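You operate a simulated robot arm through the tools that you are given. There is no shell and no other tool. Be economical: measure what you need, move in short steps, check, and stop when the job is done.

Carry out the task below with a simulated robot arm. There is one attempt and no reset: what you move stays moved.

TASK
Put things in order on the worktop over the cooker bay. At the end: the clear tall glass stands where the blue polishing pad stood; the red card tin from the worktop over the cooker bay stands where the silver sink strainer stood; the silver sink strainer stands where the pink yoghurt pot stood; the pink yoghurt pot from the worktop over the cooker bay stands on top of the brown board; the blue polishing pad stands where the red card tin stood; whatever was shut is shut again. Leave all else as you found it, and nothing knocked over.
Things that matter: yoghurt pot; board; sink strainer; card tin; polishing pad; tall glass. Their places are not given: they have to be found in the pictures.

It is judged by the outcome, as a careful person would: the job done as asked, and still so three seconds after it is handed in. It fails if anything else is knocked over, pushed out of place, dropped, spilled or broken.

THE ROBOT
A 7-joint arm with a two-finger parallel gripper, fixed in place. Base frame: the origin is at the foot of the arm, x ahead of it, y to its left, z up; the work surface is at about z = 91. Lengths are in cm, angles in rad, forces in N, time in s.
With the tool pointing down near the work surface it reaches from about 28 to 68 cm from the base axis. Its first joint turns from -1.152 to 1.152 rad. Payload 1.57 kg.
Tool frame: the origin (TCP) lies between the finger pads and is the grasp point; the fingertips stand 3 cm ahead of it; z points along the fingers, y is the line along which they close. The gripper opens to 11 cm. The fingers are 2.4 cm wide and 1.2 cm thick; the gripper's body (4.8 by 11.2 cm) begins 7.8 cm behind the TCP.
Orientation is that of the tool frame in the base frame, as [roll, pitch, yaw] about the fixed x, y, z axes, in that order (R = Rz(yaw) Ry(pitch) Rx(roll)). With the fingers straight down and closing along the base's y, the tool's x points along the base's -x, its y along +y and its z along -z.

THE INTERFACE
- The arm moves only by the tool arm_command. Its argument "increments" is text: rows parted by semicolons, each of 6 numbers parted by spaces: the shift along the base's x, y, z in units of 200 mm (1.0 is 200 mm), then the turn, a rotation vector about the base's x, y, z in units of 60 degrees (1.0 is 60 degrees). In form: x y z rx ry rz; .... A call has 1 to 20 rows; each row is the pose to reach, as a shift and turn from the pose commanded when the call began. "gripper" is the finger opening in cm, from 0 to 11, set as the call begins (left out, the last holds). A call with a number of a shift or a turn outside -1 to 1 is refused whole. A row lasts 0.2 s, in which the tool goes at most 5 cm and 0.15 rad; a call with a longer step from one row to the next is refused whole, and so is a gripper value outside its range. A pose out of reach is approached as far as the arm can. The call stops where the force on the tool passes 40 N (or 10 N more than at its start, if that is more) or the arm is blocked; 0.2 s more then pass. The fingers move at their own pace (about 10.8 cm/s each) and stop on an object; they squeeze with about 30 N. The grip force told is the motor's: it shows also when the fingers shut on nothing. Time passes only in rows, and 0.2 s behind the last, so rows that repeat a pose let the fingers close. It gives the time, the measured TCP pose, the force on the tool (base axes), the opening and the grip force at its end, in the units of the frame above (readings bear some noise).
- Cameras (640 x 400 px; columns grow to the right, rows downward): "scene" is fixed at [16.22, -38.34, 142.2]; the picture's right is [0.83, -0.55, 0.00], its down [-0.23, -0.34, -0.91] and it looks along [0.50, 0.76, -0.41] (base axes); focal length 329 px, centre (320, 200). "wrist" rides on the gripper at [-3.6, 0, -8] in the tool frame; the picture's right is [0.00, -1.00, 0.00], its down [0.97, 0.00, -0.24] and it looks along [0.24, 0.00, 0.97] (tool axes); focal length 218 px, centre (320, 200).
- camera(camera): a new picture of that camera. No time passes.
- pixel_to_xyz(camera, pixels): for up to 12 pixels [column, row] of the newest picture of that camera ("zoom" is the newest enlarged one), the place [x, y, z] in the base frame of the surface seen there, good to about 0.3 cm. No time passes.
- enlarge(camera, box): a new picture of the part [left, top, right, bottom] of that camera's present view, enlarged. No time passes.
- close_job(): hands the job in; it is judged then, once.

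Work in short steps. Measure before you move; look again where a grasp or a placing could have gone wrong, and mend it. You have 80 turns and 38 pictures in all, those below and enlarged ones among them. Open the gripper and draw the arm clear of the work before you hand the job in, unless the task says otherwise; then end with one line.

The tools are called as name(argument=value, ...) on one line, values as JSON. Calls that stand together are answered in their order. arm_command: Moves the arm, as the interface text tells. Its arguments: {"type":"object","properties":{"increments":{"type":"string"},"gripper":{"type":"number"}},"required":["increments"]} The other tools are called the same way: camera (camera) takes a picture; pixel_to_xyz (camera, pixels) gives the place of the surface under pixels of a picture; enlarge (camera, box) takes an enlarged picture of a part of a camera's view; close_job () hands the job in.

At the start:

```text
t: 0.0
tcp_pos: [44.79, 3.61, 119.61]
tcp_rot: [3.141, -0.002, 3.141]
wrist_force: [-0.5, 0.4, 1.1]
width: 11.0
gripper_force: 0.1
```

scene: 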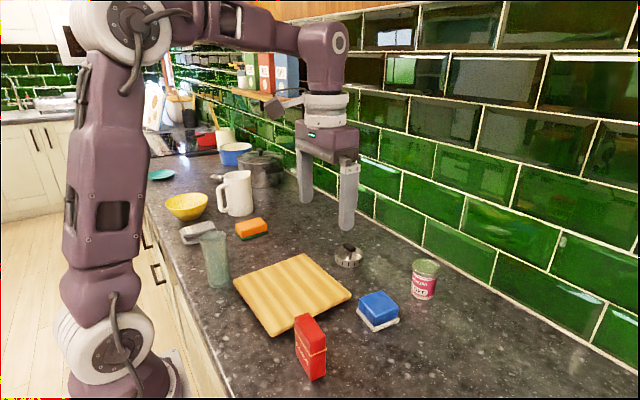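
wrist: 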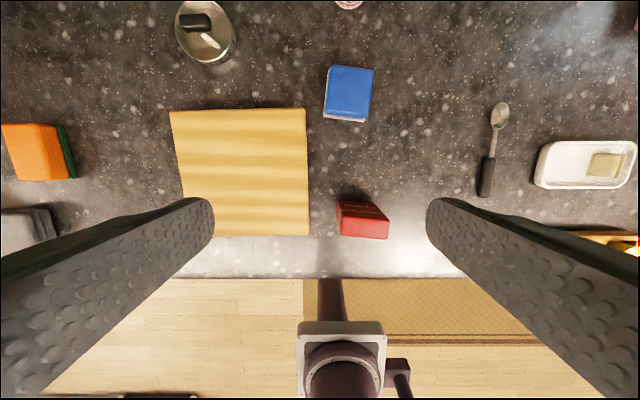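

The pictures show the red tin (310,347), board (292,290), blue pad (378,310), strainer (348,257), pink pot (424,278) and glass (215,258). I'll take a closer view and measure.

enlarge(camera="scene", box=[140, 200, 460, 400])

pixel_to_xyz(camera="scene", pixels=[[303, 254], [350, 294], [275, 335], [234, 284], [378, 303], [348, 246], [425, 264], [423, 290], [310, 320], [311, 355], [214, 234], [216, 265]])

pixel_to_xyz(camera="wrist", pixels=[[170, 111], [304, 108], [309, 235], [190, 235], [349, 92], [328, 66], [373, 70], [366, 120], [195, 22], [205, 48], [362, 210], [348, 3]])

```text
2.00 times, centred on (300, 300) of scene
```

zoom: 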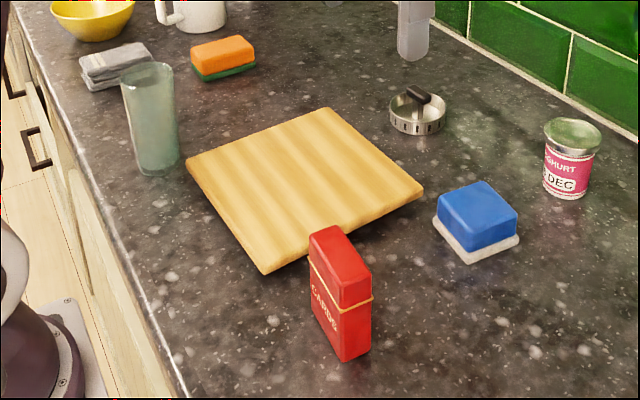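

```text
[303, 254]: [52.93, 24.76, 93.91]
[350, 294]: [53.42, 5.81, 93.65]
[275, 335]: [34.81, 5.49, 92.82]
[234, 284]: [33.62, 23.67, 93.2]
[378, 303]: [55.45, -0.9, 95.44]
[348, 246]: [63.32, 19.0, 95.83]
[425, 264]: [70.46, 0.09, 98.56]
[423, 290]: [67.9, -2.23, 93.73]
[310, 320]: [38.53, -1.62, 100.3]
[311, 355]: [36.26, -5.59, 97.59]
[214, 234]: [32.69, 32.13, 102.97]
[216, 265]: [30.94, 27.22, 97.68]
```

```text
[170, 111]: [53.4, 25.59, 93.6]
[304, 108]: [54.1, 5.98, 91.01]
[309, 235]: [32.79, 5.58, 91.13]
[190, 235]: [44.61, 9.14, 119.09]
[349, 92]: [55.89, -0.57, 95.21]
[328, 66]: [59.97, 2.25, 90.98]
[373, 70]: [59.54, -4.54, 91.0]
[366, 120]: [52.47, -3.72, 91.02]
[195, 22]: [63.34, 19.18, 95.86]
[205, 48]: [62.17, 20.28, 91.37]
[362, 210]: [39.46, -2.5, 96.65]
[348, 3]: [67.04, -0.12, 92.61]
```

Next I move forward at height for a top view of the pot, strainer and pad.

arm_command(increments="0.2 0 0 0 0 0; 0.4 0 0 0 0 0; 0.6 0 0 0 0 0; 0.65 0 0 0 0 0; 0.65 0 0 0 0 0", gripper=11)

camera(camera="wrist")

```text
t: 1.2
tcp_pos: [57.78, 3.64, 119.54]
tcp_rot: [3.141, 0.0, -3.14]
wrist_force: [-0.2, 0.5, -0.7]
width: 10.99
gripper_force: 0.1
```

```text
34 pictures are left
```

wrist: 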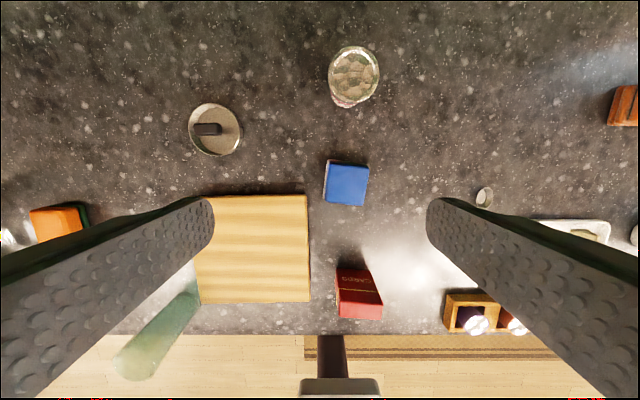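

Measuring the pot rim, strainer rim, pad and tin corners in this view.

pixel_to_xyz(camera="wrist", pixels=[[331, 75], [378, 72], [354, 49], [354, 90], [354, 72], [191, 130], [240, 130], [215, 105], [217, 154], [207, 129], [196, 129], [221, 129]])

pixel_to_xyz(camera="wrist", pixels=[[329, 166], [367, 167], [363, 204], [326, 200], [338, 270], [371, 272], [381, 302], [340, 301], [382, 317], [340, 315], [250, 250], [150, 350]])

enlarge(camera="wrist", box=[180, 30, 400, 168])

```text
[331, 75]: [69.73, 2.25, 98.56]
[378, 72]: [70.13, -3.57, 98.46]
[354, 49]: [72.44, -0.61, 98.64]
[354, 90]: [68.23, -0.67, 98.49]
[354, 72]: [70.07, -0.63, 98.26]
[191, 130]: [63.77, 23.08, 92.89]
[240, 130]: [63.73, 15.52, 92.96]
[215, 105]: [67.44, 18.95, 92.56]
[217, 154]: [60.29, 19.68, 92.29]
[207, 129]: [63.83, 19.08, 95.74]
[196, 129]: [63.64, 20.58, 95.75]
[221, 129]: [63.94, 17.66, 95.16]
```

```text
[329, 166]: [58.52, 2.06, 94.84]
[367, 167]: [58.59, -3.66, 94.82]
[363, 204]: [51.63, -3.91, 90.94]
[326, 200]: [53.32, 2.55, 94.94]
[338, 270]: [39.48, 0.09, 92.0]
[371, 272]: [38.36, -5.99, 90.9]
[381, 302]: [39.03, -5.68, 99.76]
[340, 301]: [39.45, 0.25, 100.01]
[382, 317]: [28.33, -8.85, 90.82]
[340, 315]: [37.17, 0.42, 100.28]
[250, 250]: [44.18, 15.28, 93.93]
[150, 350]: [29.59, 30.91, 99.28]
```

```text
2.90 times, centred on (290, 99) of wrist
```

zoom: 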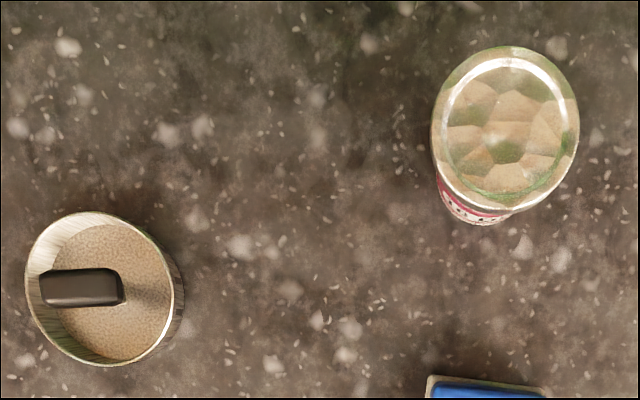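

The pot is at (70.2,-0.6) with top z 98.6 and about 5.9 cm wide. The strainer centre is (63.8,19.3), and the pad is near (56,-0.7). I'll check the wall distance and approach above the pot with the fingers still high.

pixel_to_xyz(camera="scene", pixels=[[480, 230], [500, 200], [470, 280], [430, 180]])

arm_command(increments="0.2 -0.1 -0.1 0 0 0; 0.4 -0.21 -0.2 0 0 0; 0.62 -0.212 -0.4 0 0 0; 0.62 -0.212 -0.6 0 0 0; 0.62 -0.212 -0.75 0 0 0; 0.62 -0.212 -0.75 0 0 0")

```text
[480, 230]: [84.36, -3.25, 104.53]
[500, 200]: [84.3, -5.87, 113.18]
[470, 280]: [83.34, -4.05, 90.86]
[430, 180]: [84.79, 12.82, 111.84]
```

```text
refused: row 3 steps farther than a row can; nothing moved
```

arm_command(increments="0.18 -0.1 -0.1 0 0 0; 0.36 -0.21 -0.2 0 0 0; 0.5 -0.212 -0.35 0 0 0; 0.62 -0.212 -0.5 0 0 0; 0.62 -0.212 -0.7 0 0 0; 0.62 -0.212 -0.75 0 0 0; 0.62 -0.212 -0.75 0 0 0")

camera(camera="wrist")

```text
t: 2.8
tcp_pos: [67.23, -1.12, 104.83]
tcp_rot: [-3.141, -0.001, 3.141]
wrist_force: [0.4, -0.2, 0.0]
width: 10.99
gripper_force: 0.1
out of reach, approached as far as the arm can: row 2, 3, 4, 5, 6, 7
```

```text
32 pictures are left
```

wrist: 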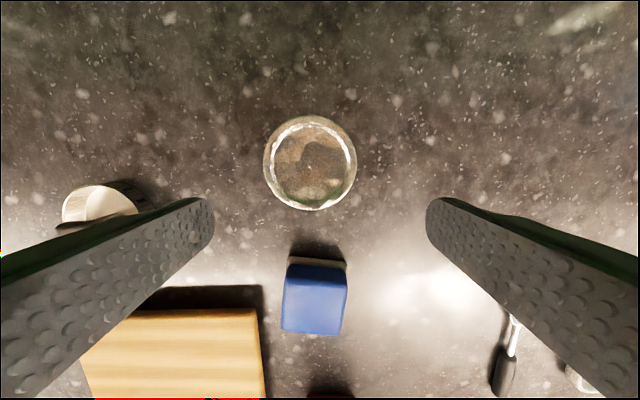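

Straight-down reach stops at x=67.2, so I'll tilt the fingers outward (a turn about -y) while staying above the pot.

arm_command(increments="0 0 0 0 -0.1 0; 0 0 0 0 -0.2 0; 0 0 0 0 -0.286 0; 0 0 0 0 -0.286 0")

```text
t: 3.8
tcp_pos: [67.11, -0.97, 104.94]
tcp_rot: [3.14, 0.301, -3.14]
wrist_force: [0.4, 0.2, -0.1]
width: 11.0
gripper_force: 0.0
```

arm_command(increments="0.15 0.018 0 0 0 0; 0.15 0.018 -0.2 0 0 0; 0.15 0.018 -0.35 0 0 0; 0.15 0.018 -0.46 0 0 0; 0.15 0.018 -0.46 0 0 0")

camera(camera="wrist")

```text
t: 5.0
tcp_pos: [70.08, -0.79, 95.73]
tcp_rot: [-3.14, 0.301, 3.14]
wrist_force: [0.3, 0.7, 0.2]
width: 11.01
gripper_force: 0.1
```

```text
31 pictures are left
```

wrist: 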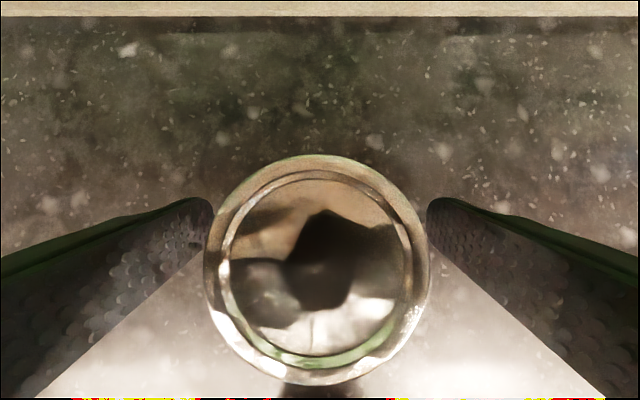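

The pot is centred between the fingers, so I close.

arm_command(increments="0 0 0 0 0 0; 0 0 0 0 0 0; 0 0 0 0 0 0; 0 0 0 0 0 0", gripper=4)

```text
t: 6.0
tcp_pos: [70.11, -0.65, 95.72]
tcp_rot: [-3.141, 0.301, -3.141]
wrist_force: [-0.5, 0.6, -0.1]
width: 6.35
gripper_force: 29.7
```

arm_command(increments="0 0 0.1 0 0 0; 0 0 0.3 0 0 0; -0.05 0 0.5 0 0 0; -0.25 0.05 0.55 0 0 0; -0.45 0.15 0.55 0 0 0; -0.65 0.25 0.55 0 0 0; -0.85 0.35 0.55 0 0 0; -0.98 0.5 0.55 0 0 0; -0.98 0.5 0.55 0 0 0")

```text
t: 8.0
tcp_pos: [50.63, 9.47, 106.9]
tcp_rot: [3.141, 0.301, -3.141]
wrist_force: [-0.2, 0.1, -1.5]
width: 6.33
gripper_force: 29.6
```

arm_command(increments="-0.18 0.15 0 0 0 0; -0.35 0.29 0 0 0 0; -0.35 0.29 -0.2 0 0 0; -0.35 0.29 -0.36 0 0 0; -0.35 0.29 -0.385 0 0 0; -0.35 0.29 -0.385 0 0 0")

camera(camera="scene")

```text
t: 9.4
tcp_pos: [43.59, 15.18, 99.14]
tcp_rot: [3.141, 0.301, 3.14]
wrist_force: [0.4, 0.0, -2.1]
width: 6.35
gripper_force: 30.3
```

```text
30 pictures are left
```

scene: 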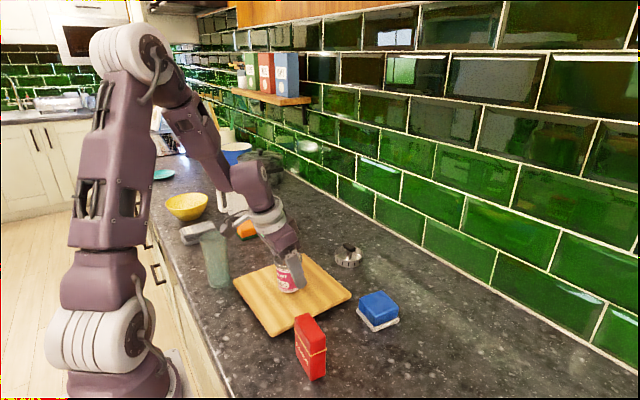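

Pot is upright just above the board, so I lower it gently until the force shows contact.

arm_command(increments="0 0 -0.01 0 0 0; 0 0 -0.02 0 0 0; 0 0 -0.03 0 0 0; 0 0 -0.03 0 0 0")

```text
t: 10.4
tcp_pos: [43.54, 15.09, 98.61]
tcp_rot: [3.141, 0.298, -3.14]
wrist_force: [-1.2, -0.6, -0.2]
width: 6.35
gripper_force: 30.1
```

arm_command(increments="0 0 -0.008 0 0 0; 0 0 -0.015 0 0 0; 0 0 -0.015 0 0 0")

```text
t: 11.2
tcp_pos: [43.62, 15.09, 98.24]
tcp_rot: [3.141, 0.303, 3.141]
wrist_force: [2.0, -2.2, 24.3]
width: 6.35
gripper_force: 29.9
```

Contact (24 N). I ease up slightly, open, and retreat up along the tool.

arm_command(increments="0 0 0.012 0 0 0; 0 0 0.012 0 0 0")

arm_command(increments="0 0 0 0 0 0; 0 0 0 0 0 0; 0 0 0 0 0 0; 0 0 0.15 0 0 0; 0 0 0.35 0 0 0; 0 0 0.55 0 0 0; 0 0 0.55 0 0 0", gripper=11)

camera(camera="scene")

```text
t: 11.8
tcp_pos: [43.43, 15.16, 98.49]
tcp_rot: [3.141, 0.298, -3.14]
wrist_force: [-0.3, 1.4, -2.2]
width: 6.35
gripper_force: 30.3
```

```text
t: 13.4
tcp_pos: [43.41, 15.12, 109.48]
tcp_rot: [3.141, 0.3, -3.139]
wrist_force: [0.4, 0.1, 1.3]
width: 11.0
gripper_force: 0.0
```

```text
29 pictures are left
```

scene: 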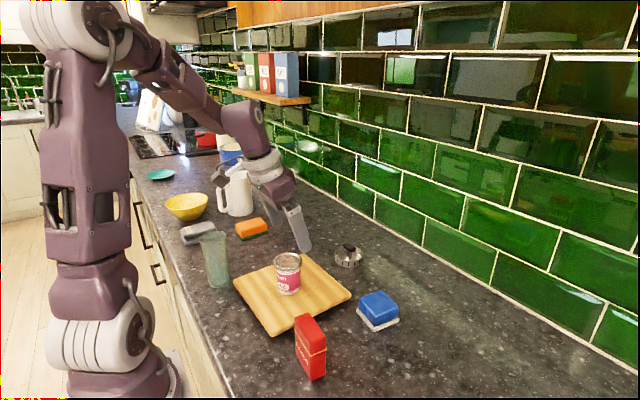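

Pot stands on the board. Next I hover over the strainer.

arm_command(increments="0.2 0.05 0 0 0 0; 0.4 0.1 0 0 0 0; 0.6 0.15 0 0 0 0; 0.8 0.2 0 0 0 0; 0.987 0.21 -0.1 0 0 0; 0.987 0.21 -0.325 0 0 0; 0.987 0.21 -0.325 0 0 0")

camera(camera="wrist")

```text
t: 15.0
tcp_pos: [63.27, 19.35, 102.76]
tcp_rot: [3.14, 0.299, 3.141]
wrist_force: [-0.2, -0.4, 0.1]
width: 11.01
gripper_force: 0.1
```

```text
28 pictures are left
```

wrist: 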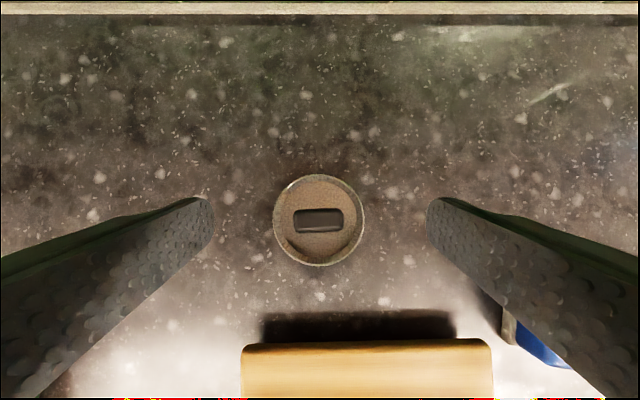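

pixel_to_xyz(camera="wrist", pixels=[[276, 220], [363, 220], [320, 178], [318, 263], [318, 221], [320, 248], [295, 221], [340, 221]])

```text
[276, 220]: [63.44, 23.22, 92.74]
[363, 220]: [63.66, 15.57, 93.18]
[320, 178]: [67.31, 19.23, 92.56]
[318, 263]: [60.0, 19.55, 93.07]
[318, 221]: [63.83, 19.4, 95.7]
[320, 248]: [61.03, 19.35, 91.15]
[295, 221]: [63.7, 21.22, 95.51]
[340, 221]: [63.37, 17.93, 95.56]
```

Strainer centre is (63.65,19.4), rim at 93 and about 7.6 cm wide. I descend and close on the body.

arm_command(increments="-0.013 0.002 -0.2 0 0 0; -0.013 0.002 -0.35 0 0 0; -0.013 0.002 -0.4 0 0 0; -0.013 0.002 -0.415 0 0 0; -0.013 0.002 -0.415 0 0 0")

arm_command(increments="0 0 0 0 0 0; 0 0 0 0 0 0; 0 0 0 0 0 0", gripper=6.5)

```text
t: 16.2
tcp_pos: [63.06, 19.36, 94.7]
tcp_rot: [-3.14, 0.299, 3.141]
wrist_force: [0.2, 0.1, 0.2]
width: 11.01
gripper_force: 0.0
```

```text
t: 17.0
tcp_pos: [63.05, 19.38, 94.65]
tcp_rot: [3.141, 0.3, -3.141]
wrist_force: [0.4, 0.2, 0.8]
width: 7.59
gripper_force: 30.2
```

Gripped (7.59). I lift and carry it toward the pot's old place.

arm_command(increments="0 0 0.1 0 0 0; 0 0 0.25 0 0 0; 0.03 -0.15 0.3 0 0 0; 0.08 -0.35 0.3 0 0 0; 0.13 -0.55 0.3 0 0 0; 0.18 -0.75 0.3 0 0 0; 0.23 -0.85 0.3 0 0 0; 0.23 -0.85 0.3 0 0 0")

camera(camera="wrist")

```text
t: 18.8
tcp_pos: [67.74, 2.13, 100.63]
tcp_rot: [-3.141, 0.302, -3.141]
wrist_force: [-0.3, 0.8, -0.1]
width: 7.57
gripper_force: 30.1
```

```text
27 pictures are left
```

wrist: 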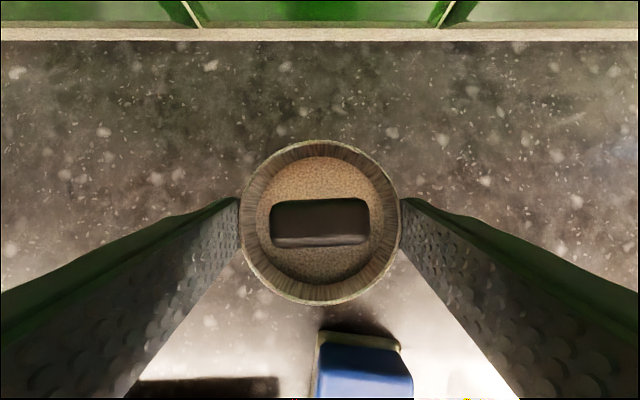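

arm_command(increments="0.093 -0.139 0 0 0 0; 0.093 -0.139 -0.15 0 0 0; 0.093 -0.139 -0.25 0 0 0; 0.093 -0.139 -0.285 0 0 0; 0.093 -0.139 -0.293 0 0 0; 0.093 -0.139 -0.293 0 0 0")

```text
t: 20.2
tcp_pos: [69.51, -0.46, 94.73]
tcp_rot: [-3.141, 0.301, -3.141]
wrist_force: [-0.2, 0.7, -1.1]
width: 7.53
gripper_force: 30.0
```

arm_command(increments="0 -0.005 -0.005 0 0 0; 0 -0.005 -0.008 0 0 0; 0 -0.005 -0.008 0 0 0")

```text
t: 21.0
tcp_pos: [69.53, -0.47, 94.65]
tcp_rot: [-3.141, 0.302, -3.141]
wrist_force: [-1.4, 0.8, 2.5]
width: 7.55
gripper_force: 29.9
```

Light contact at the same height as the pick, so I release, rise, and look.

arm_command(increments="0 0 0 0 0 0; 0 0 0 0 0 0; 0 0 0 0 0 0; 0 0 0.1 0 0 0; 0 0 0.3 0 0 0; -0.05 0 0.5 0 0 0; -0.05 0 0.5 0 0 0", gripper=11)

camera(camera="wrist")

```text
t: 22.6
tcp_pos: [68.58, -0.46, 104.79]
tcp_rot: [3.141, 0.298, 3.141]
wrist_force: [0.4, 0.5, -0.9]
width: 11.02
gripper_force: 0.0
```

```text
26 pictures are left
```

wrist: 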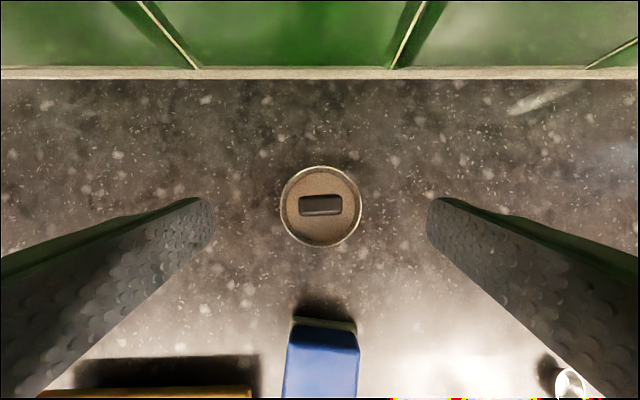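

The strainer is placed. I move to hover by the red tin.

arm_command(increments="-0.1 0 0.2 0 0 0; -0.3 0 0.3 0 0 0; -0.52 -0.03 0.35 0 0 0; -0.74 -0.06 0.35 0 0 0; -0.96 -0.1 0.35 0 0 0; -0.96 -0.1 0.35 0 0 0")

arm_command(increments="-0.2 -0.01 0 0 0 0; -0.4 -0.01 0 0 0 0; -0.61 -0.01 0 0 0 0; -0.61 -0.01 0 0 0 0")

camera(camera="wrist")

```text
t: 24.0
tcp_pos: [49.37, -2.32, 111.59]
tcp_rot: [-3.141, 0.3, 3.14]
wrist_force: [-0.6, 0.4, 0.2]
width: 10.99
gripper_force: 0.0
```

```text
t: 25.0
tcp_pos: [37.13, -2.73, 111.75]
tcp_rot: [-3.141, 0.3, -3.141]
wrist_force: [0.4, 0.2, 0.4]
width: 10.97
gripper_force: 0.0
```

```text
25 pictures are left
```

wrist: 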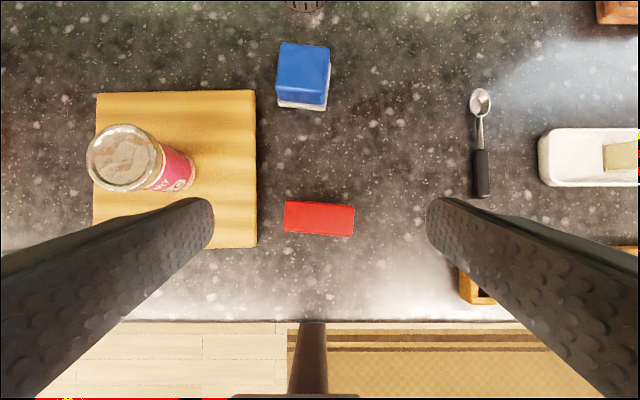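

pixel_to_xyz(camera="wrist", pixels=[[287, 203], [353, 208], [350, 235], [286, 229], [319, 218], [280, 45], [328, 49], [323, 100], [278, 96], [302, 72], [278, 106], [330, 105]])

enlarge(camera="wrist", box=[240, 20, 400, 260])

```text
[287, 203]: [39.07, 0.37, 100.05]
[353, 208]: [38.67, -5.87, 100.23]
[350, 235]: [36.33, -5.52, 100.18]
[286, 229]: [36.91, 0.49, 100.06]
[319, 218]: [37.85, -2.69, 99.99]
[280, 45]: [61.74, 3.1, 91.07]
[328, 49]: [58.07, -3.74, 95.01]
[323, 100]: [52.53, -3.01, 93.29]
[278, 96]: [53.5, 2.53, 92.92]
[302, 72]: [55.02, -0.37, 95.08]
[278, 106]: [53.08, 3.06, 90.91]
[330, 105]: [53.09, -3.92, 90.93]
```

```text
1.67 times, centred on (320, 140) of wrist
```

zoom: 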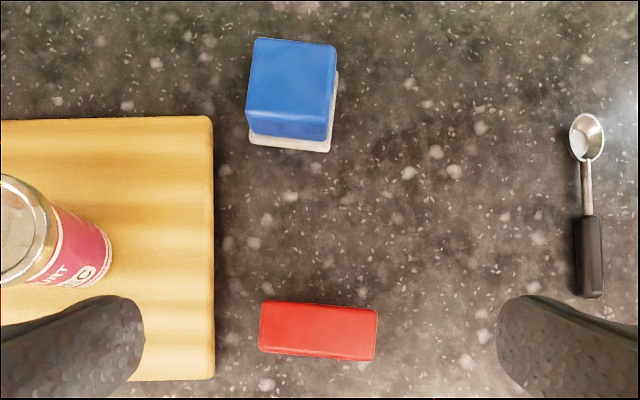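

Tin centre is (37.75,-2.65), turned about -0.08 rad, top at 100.1. I align and descend.

arm_command(increments="0.031 0.004 -0.1 0 0 -0.078; 0.031 0.004 -0.3 0 0 -0.078; 0.031 0.004 -0.5 0 0 -0.078; 0.031 0.004 -0.65 0 0 -0.078; 0.031 0.004 -0.763 0 0 -0.078; 0.031 0.004 -0.763 0 0 -0.078")

arm_command(increments="0 0 0 0 0 0; 0 0 0 0 0 0; 0 0 0 0 0 0; 0 0 0 0 0 0", gripper=5)

```text
t: 26.4
tcp_pos: [37.68, -2.62, 96.22]
tcp_rot: [3.14, 0.298, 3.06]
wrist_force: [-0.1, 0.3, 0.3]
width: 11.0
gripper_force: 0.1
```

```text
t: 27.4
tcp_pos: [37.76, -2.55, 96.37]
tcp_rot: [-3.142, 0.3, 3.059]
wrist_force: [-0.1, 0.6, -0.2]
width: 6.58
gripper_force: 30.1
```

arm_command(increments="0 0 0.1 0 0 0; 0 0 0.3 0 0 0; 0 0 0.5 0 0 0; 0.1 0 0.68 0 0 0; 0.32 0.05 0.68 0 0 0; 0.54 0.1 0.68 0 0 0; 0.76 0.15 0.68 0 0 0; 0.96 0.25 0.68 0 0 0; 0.96 0.25 0.68 0 0 0")

```text
t: 29.4
tcp_pos: [56.79, 2.51, 109.93]
tcp_rot: [3.14, 0.3, 3.059]
wrist_force: [-0.7, -0.2, -2.0]
width: 6.57
gripper_force: 29.8
```

arm_command(increments="0.1 0.2 0 0 0 0; 0.2 0.4 0 0 0 0; 0.28 0.6 0 0 0 0; 0.343 0.8 0 0 0 0; 0.343 0.845 -0.2 0 0 0; 0.343 0.845 -0.4 0 0 0; 0.343 0.845 -0.58 0 0 0; 0.343 0.845 -0.645 0 0 0; 0.343 0.845 -0.645 0 0 0")

camera(camera="scene")

```text
t: 31.4
tcp_pos: [63.79, 19.34, 97.02]
tcp_rot: [3.139, 0.3, 3.06]
wrist_force: [0.2, 0.0, -1.4]
width: 6.59
gripper_force: 30.3
```

```text
23 pictures are left
```

scene: 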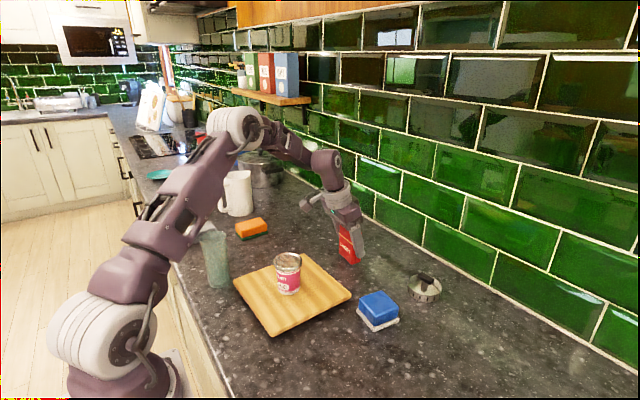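

Tin upright. I lower the last 0.6 cm.

arm_command(increments="0 0 -0.012 0 0 0; 0 0 -0.024 0 0 0; 0 0 -0.032 0 0 0; 0 0 -0.032 0 0 0")

```text
t: 32.4
tcp_pos: [63.92, 19.44, 96.44]
tcp_rot: [3.141, 0.3, 3.059]
wrist_force: [0.9, 0.1, -2.2]
width: 6.58
gripper_force: 30.1
```

arm_command(increments="0 0 -0.006 0 0 0; 0 0 -0.011 0 0 0; 0 0 -0.011 0 0 0")

```text
t: 33.2
tcp_pos: [63.69, 19.32, 96.2]
tcp_rot: [3.14, 0.299, 3.061]
wrist_force: [-2.4, 1.6, 4.5]
width: 6.58
gripper_force: 29.6
```

Contact. I open, rise and look.

arm_command(increments="0 0 0 0 0 0; 0 0 0 0 0 0; 0 0 0 0 0 0; 0 0 0.15 0 0 0; 0 0 0.35 0 0 0; 0 0 0.55 0 0 0; 0 0 0.65 0 0 0; 0 0 0.65 0 0 0", gripper=11)

camera(camera="wrist")

```text
t: 35.0
tcp_pos: [63.8, 19.09, 109.36]
tcp_rot: [3.14, 0.301, 3.058]
wrist_force: [0.6, 0.0, -1.0]
width: 11.01
gripper_force: 0.1
```

```text
22 pictures are left
```

wrist: 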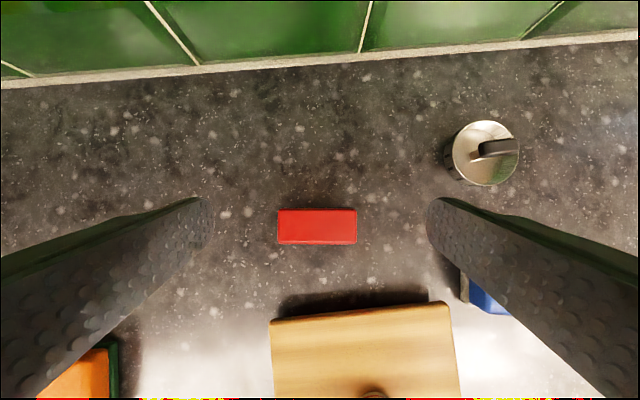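

The tin stands at the strainer's place. I go to the pad, untilting the tool on the way.

arm_command(increments="-0.05 -0.2 0.05 0 0 0; -0.15 -0.4 0.1 0 0 0; -0.25 -0.6 0.1 0.008 0.1 0; -0.35 -0.8 0.1 0.016 0.2 0; -0.44 -0.97 0.1 0.023 0.2855 0; -0.44 -0.97 0.1 0.023 0.2855 0")

camera(camera="wrist")

```text
t: 36.4
tcp_pos: [54.77, -0.09, 111.28]
tcp_rot: [3.141, -0.001, 3.058]
wrist_force: [0.1, 0.0, 0.9]
width: 11.0
gripper_force: 0.0
```

```text
21 pictures are left
```

wrist: 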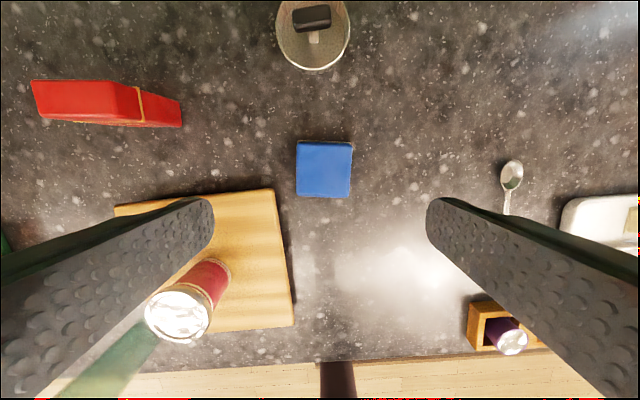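

pixel_to_xyz(camera="wrist", pixels=[[300, 145], [350, 147], [347, 195], [299, 193], [324, 170], [298, 141], [353, 142]])

enlarge(camera="wrist", box=[280, 120, 376, 216])

```text
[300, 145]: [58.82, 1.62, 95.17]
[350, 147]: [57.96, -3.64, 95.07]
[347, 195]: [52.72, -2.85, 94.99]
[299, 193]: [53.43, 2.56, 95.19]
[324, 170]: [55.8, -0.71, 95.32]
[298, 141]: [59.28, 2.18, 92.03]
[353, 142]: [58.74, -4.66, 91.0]
```

```text
4.17 times, centred on (328, 168) of wrist
```

zoom: 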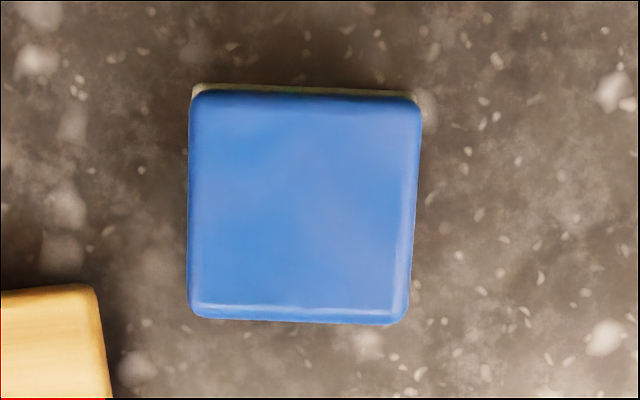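

Pad centre is (55.73,-0.58), yaw about -0.165, top 95.1. I align another -0.08 rad, narrow to 8.5 to clear the board, and descend.

arm_command(increments="0.048 -0.024 -0.1 0 0 -0.078; 0.048 -0.024 -0.3 0 0 -0.078; 0.048 -0.024 -0.5 0 0 -0.078; 0.048 -0.024 -0.7 0 0 -0.078; 0.048 -0.024 -0.8 0 0 -0.078; 0.048 -0.024 -0.84 0 0 -0.078; 0.048 -0.024 -0.84 0 0 -0.078", gripper=8.5)

arm_command(increments="0 0 0 0 0 0; 0 0 0 0 0 0; 0 0 0 0 0 0", gripper=4.5)

camera(camera="scene")

```text
t: 38.0
tcp_pos: [55.84, -0.58, 94.38]
tcp_rot: [3.141, 0.001, 2.977]
wrist_force: [0.0, 0.6, 0.0]
width: 8.52
gripper_force: 0.1
```

```text
t: 38.8
tcp_pos: [55.88, -0.62, 94.42]
tcp_rot: [3.141, 0.0, 2.978]
wrist_force: [-0.3, -1.0, -0.1]
width: 6.55
gripper_force: 29.4
```

```text
19 pictures are left
```

scene: 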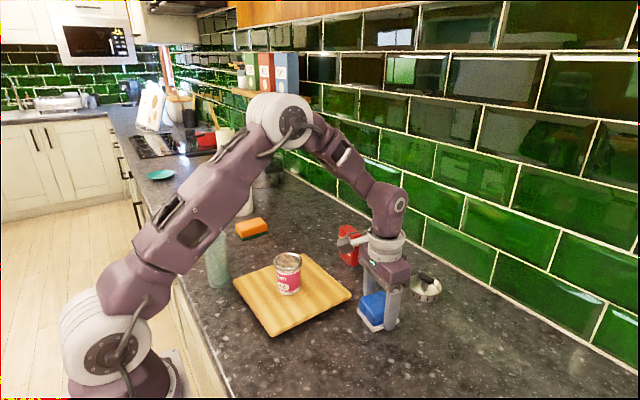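

arm_command(increments="0 0 0.1 0 0 0; 0 0 0.3 0 0 0; -0.2 -0.05 0.35 0 0 0; -0.42 -0.1 0.35 0 0 0; -0.64 -0.102 0.35 0 0 0; -0.84 -0.102 0.35 0 0 0; -0.906 -0.102 0.25 0 0 0; -0.906 -0.102 0.1 0 0 0; -0.906 -0.102 0.02 0 0 0; -0.906 -0.102 0.02 0 0 0")

arm_command(increments="0 0 -0.01 0 0 0; 0 0 -0.02 0 0 0; 0 0 -0.02 0 0 0")

```text
t: 41.0
tcp_pos: [38.01, -2.51, 94.72]
tcp_rot: [-3.141, 0.0, 2.977]
wrist_force: [0.0, -0.2, -0.8]
width: 6.54
gripper_force: 30.0
```

```text
t: 41.8
tcp_pos: [37.86, -2.53, 94.54]
tcp_rot: [3.141, 0.0, 2.977]
wrist_force: [-0.3, 0.3, -1.1]
width: 6.55
gripper_force: 29.9
```

arm_command(increments="0 0 -0.007 0 0 0; 0 0 -0.012 0 0 0; 0 0 -0.012 0 0 0")

```text
t: 42.6
tcp_pos: [37.95, -2.54, 94.38]
tcp_rot: [-3.141, 0.003, 2.978]
wrist_force: [0.7, -0.6, 22.4]
width: 6.54
gripper_force: 29.9
```

Contact. I release, rise and move to view the glass.

arm_command(increments="0 0 0.005 0 0 0; 0 0 0.005 0 0 0; 0 0 0.005 0 0 0; 0 0 0.15 0 0 0; 0 0 0.35 0 0 0; 0 0 0.55 0 0 0; 0 0 0.75 0 0 0; 0 0 0.95 0 0 0; 0 0 0.95 0 0 0", gripper=8.5)

camera(camera="scene")

camera(camera="wrist")

```text
t: 44.6
tcp_pos: [37.74, -2.58, 113.23]
tcp_rot: [3.141, 0.001, 2.977]
wrist_force: [0.1, 0.5, 0.7]
width: 8.49
gripper_force: 0.1
```

```text
18 pictures are left
```

scene: 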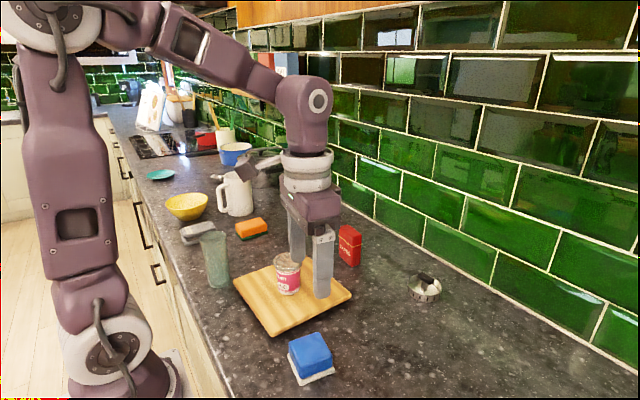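

```text
17 pictures are left
```

wrist: 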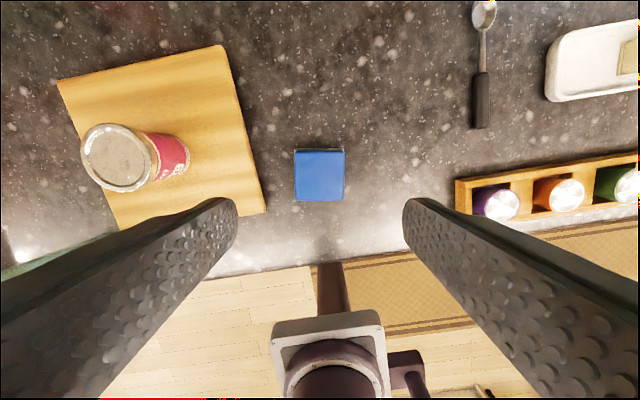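

The pad is placed. I move high over toward the glass with yaw back to 0.

arm_command(increments="0 0.1 0.15 0 0 0.08; 0 0.25 0.3 0 0 0.157; -0.05 0.48 0.35 0 0 0.157; -0.1 0.7 0.35 0 0 0.157; -0.15 0.93 0.35 0 0 0.157; -0.15 1.0 0.35 0 0 0.157; -0.15 1.0 0.35 0 0 0.157", gripper=11)

arm_command(increments="0 0.2 0 0 0 0; 0 0.35 0 0 0 0; 0 0.35 0 0 0 0")

camera(camera="wrist")

```text
t: 46.2
tcp_pos: [34.9, 17.36, 120.38]
tcp_rot: [3.141, 0.002, -3.141]
wrist_force: [-0.2, -0.4, -0.4]
width: 10.96
gripper_force: 0.0
```

```text
t: 47.0
tcp_pos: [34.88, 24.57, 120.26]
tcp_rot: [-3.141, 0.0, -3.14]
wrist_force: [0.0, 0.7, 0.2]
width: 11.0
gripper_force: 0.1
```

```text
16 pictures are left
```

wrist: 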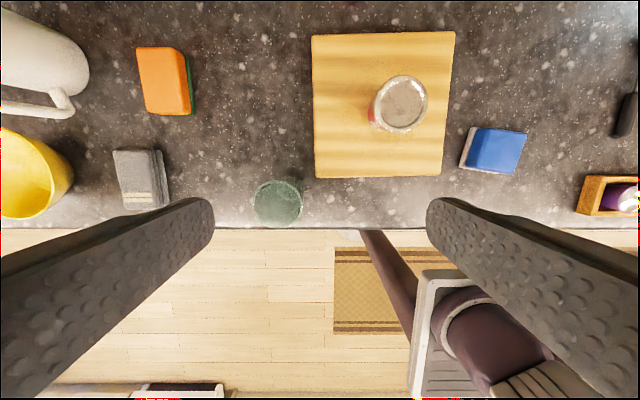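

enlarge(camera="wrist", box=[228, 160, 328, 240])

pixel_to_xyz(camera="wrist", pixels=[[255, 203], [301, 203], [278, 182], [278, 226], [278, 204], [165, 170], [150, 205], [316, 175], [120, 160]])

```text
5.00 times, centred on (278, 200) of wrist
```

zoom: 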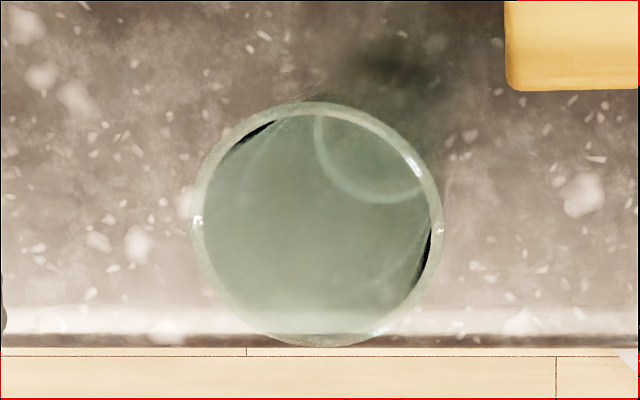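

```text
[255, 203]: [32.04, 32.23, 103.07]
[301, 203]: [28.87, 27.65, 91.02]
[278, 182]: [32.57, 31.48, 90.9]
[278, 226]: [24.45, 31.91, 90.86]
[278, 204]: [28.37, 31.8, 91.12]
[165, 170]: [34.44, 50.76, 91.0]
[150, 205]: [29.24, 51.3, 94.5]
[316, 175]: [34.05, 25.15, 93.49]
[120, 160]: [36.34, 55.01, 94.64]
```

Rim computation gives the glass centre about (31.7,29.7), diameter about 6, top 103.1. I centre above it and check before descending.

arm_command(increments="-0.08 0.13 0 0 0 0; -0.159 0.2565 0 0 0 0; -0.159 0.2565 -0.2 0 0 0; -0.159 0.2565 -0.4 0 0 0; -0.159 0.2565 -0.6 0 0 0; -0.159 0.2565 -0.6 0 0 0")

camera(camera="wrist")

```text
t: 48.4
tcp_pos: [31.68, 29.5, 108.41]
tcp_rot: [-3.141, -0.001, 3.14]
wrist_force: [-0.7, -0.7, -0.3]
width: 10.95
gripper_force: 0.2
```

```text
14 pictures are left
```

wrist: 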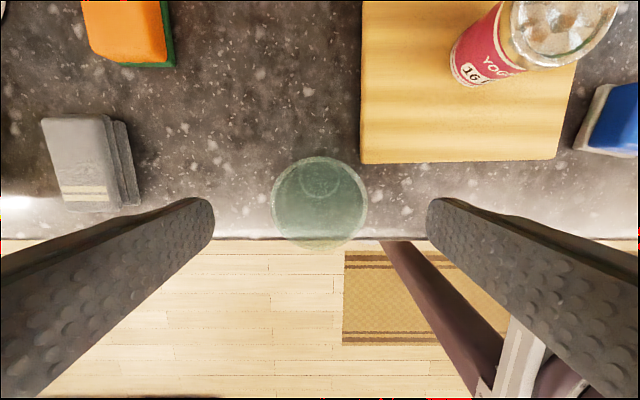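

Centred. I descend and close.

arm_command(increments="0.004 0 -0.15 0 0 0; 0.004 0 -0.3 0 0 0; 0.004 0 -0.43 0 0 0; 0.004 0 -0.51 0 0 0; 0.004 0 -0.51 0 0 0")

arm_command(increments="0 0 0 0 0 0; 0 0 0 0 0 0; 0 0 0 0 0 0; 0 0 0 0 0 0", gripper=5)

```text
t: 49.6
tcp_pos: [31.74, 29.5, 98.09]
tcp_rot: [-3.141, 0.0, -3.14]
wrist_force: [-0.7, 0.3, -0.2]
width: 11.02
gripper_force: 0.0
```

```text
t: 50.6
tcp_pos: [31.81, 29.5, 98.13]
tcp_rot: [-3.14, 0.001, -3.138]
wrist_force: [-0.1, 0.6, -0.5]
width: 5.93
gripper_force: 30.0
```

arm_command(increments="0 0 0.1 0 0 0; 0 0 0.25 0 0 0; 0 0 0.45 0 0 0; 0 0 0.65 0 0 0; 0 0 0.8 0 0 0; 0.12 -0.15 0.8 0 0 0; 0.24 -0.3 0.8 0 0 0; 0.36 -0.45 0.8 0 0 0; 0.48 -0.6 0.8 0 0 0; 0.6 -0.75 0.8 0 0 0; 0.72 -0.9 0.8 0 0 0; 0.72 -0.9 0.8 0 0 0")

camera(camera="scene")

```text
t: 53.2
tcp_pos: [46.12, 11.53, 114.01]
tcp_rot: [3.14, 0.0, -3.139]
wrist_force: [-0.3, -0.1, -1.9]
width: 5.92
gripper_force: 30.0
```

```text
13 pictures are left
```

scene: 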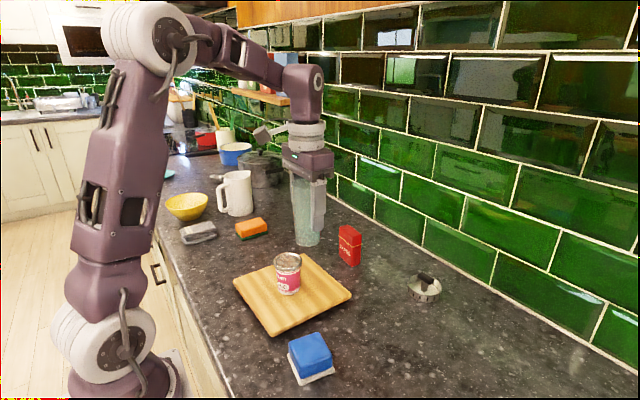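

arm_command(increments="0.12 -0.15 0 0 0 0; 0.24 -0.3 0 0 0 0; 0.36 -0.45 0 0 0 0; 0.48 -0.607 0 0 0 0; 0.48 -0.607 -0.2 0 0 0; 0.48 -0.607 -0.4 0 0 0; 0.48 -0.607 -0.58 0 0 0; 0.48 -0.607 -0.7 0 0 0; 0.48 -0.607 -0.76 0 0 0; 0.48 -0.607 -0.76 0 0 0")

arm_command(increments="0 0 -0.01 0 0 0; 0 0 -0.02 0 0 0; 0 0 -0.027 0 0 0; 0 0 -0.027 0 0 0")

```text
t: 55.4
tcp_pos: [55.69, -0.47, 98.79]
tcp_rot: [3.142, 0.0, -3.14]
wrist_force: [0.4, -0.4, -2.9]
width: 5.89
gripper_force: 30.2
```

```text
t: 56.4
tcp_pos: [55.58, -0.5, 98.35]
tcp_rot: [-3.141, -0.001, -3.14]
wrist_force: [0.1, -1.3, -1.6]
width: 5.92
gripper_force: 30.5
```

arm_command(increments="0 0 -0.006 0 0 0; 0 0 -0.011 0 0 0; 0 0 -0.011 0 0 0")

```text
t: 57.2
tcp_pos: [55.61, -0.57, 98.05]
tcp_rot: [3.14, 0.001, -3.14]
wrist_force: [-2.1, 2.4, 5.7]
width: 5.92
gripper_force: 29.8
```

Contact at pick height. I release and retreat straight up.

arm_command(increments="0 0 0 0 0 0; 0 0 0 0 0 0; 0 0 0 0 0 0; 0 0 0.15 0 0 0; 0 0 0.35 0 0 0; 0 0 0.55 0 0 0; 0 0 0.75 0 0 0; 0 0 0.95 0 0 0; -0.2 0 1.0 0 0 0; -0.4 0 1.0 0 0 0; -0.5 0 1.0 0 0 0; -0.5 0 1.0 0 0 0", gripper=9.5)

camera(camera="scene")

camera(camera="wrist")

```text
t: 59.8
tcp_pos: [45.59, -0.63, 118.0]
tcp_rot: [-3.141, 0.001, -3.14]
wrist_force: [-0.4, -0.3, 0.7]
width: 9.5
gripper_force: 0.1
```

```text
12 pictures are left
```

scene: 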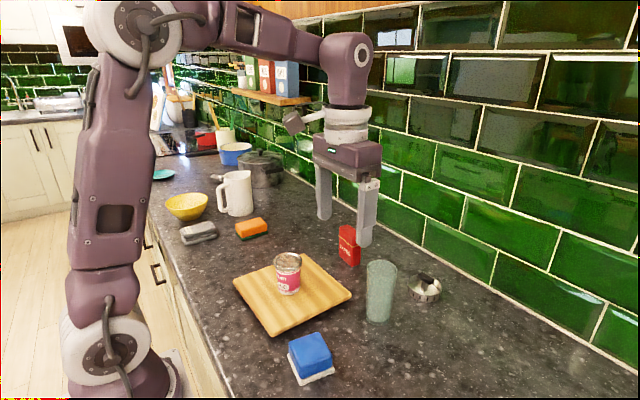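

```text
11 pictures are left
```

wrist: 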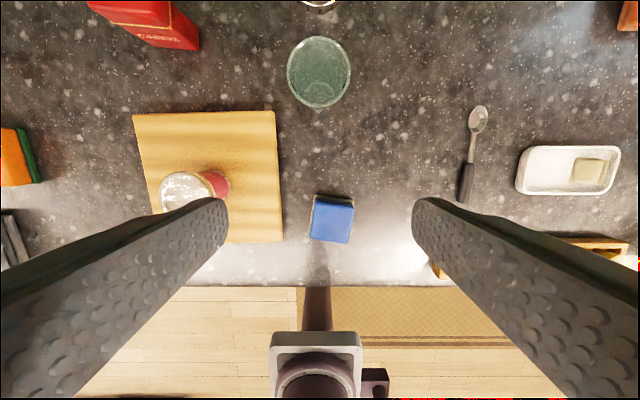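

All five objects stand where asked, nothing is disturbed, and the gripper is open and clear. I hand the job in.

close_job()

```text
The job is handed in.
```

The job is handed in: the final pictures show the glass, tin, strainer and pad upright in their new places and the pot upright on the board. Nothing else was moved and nothing had to be opened.
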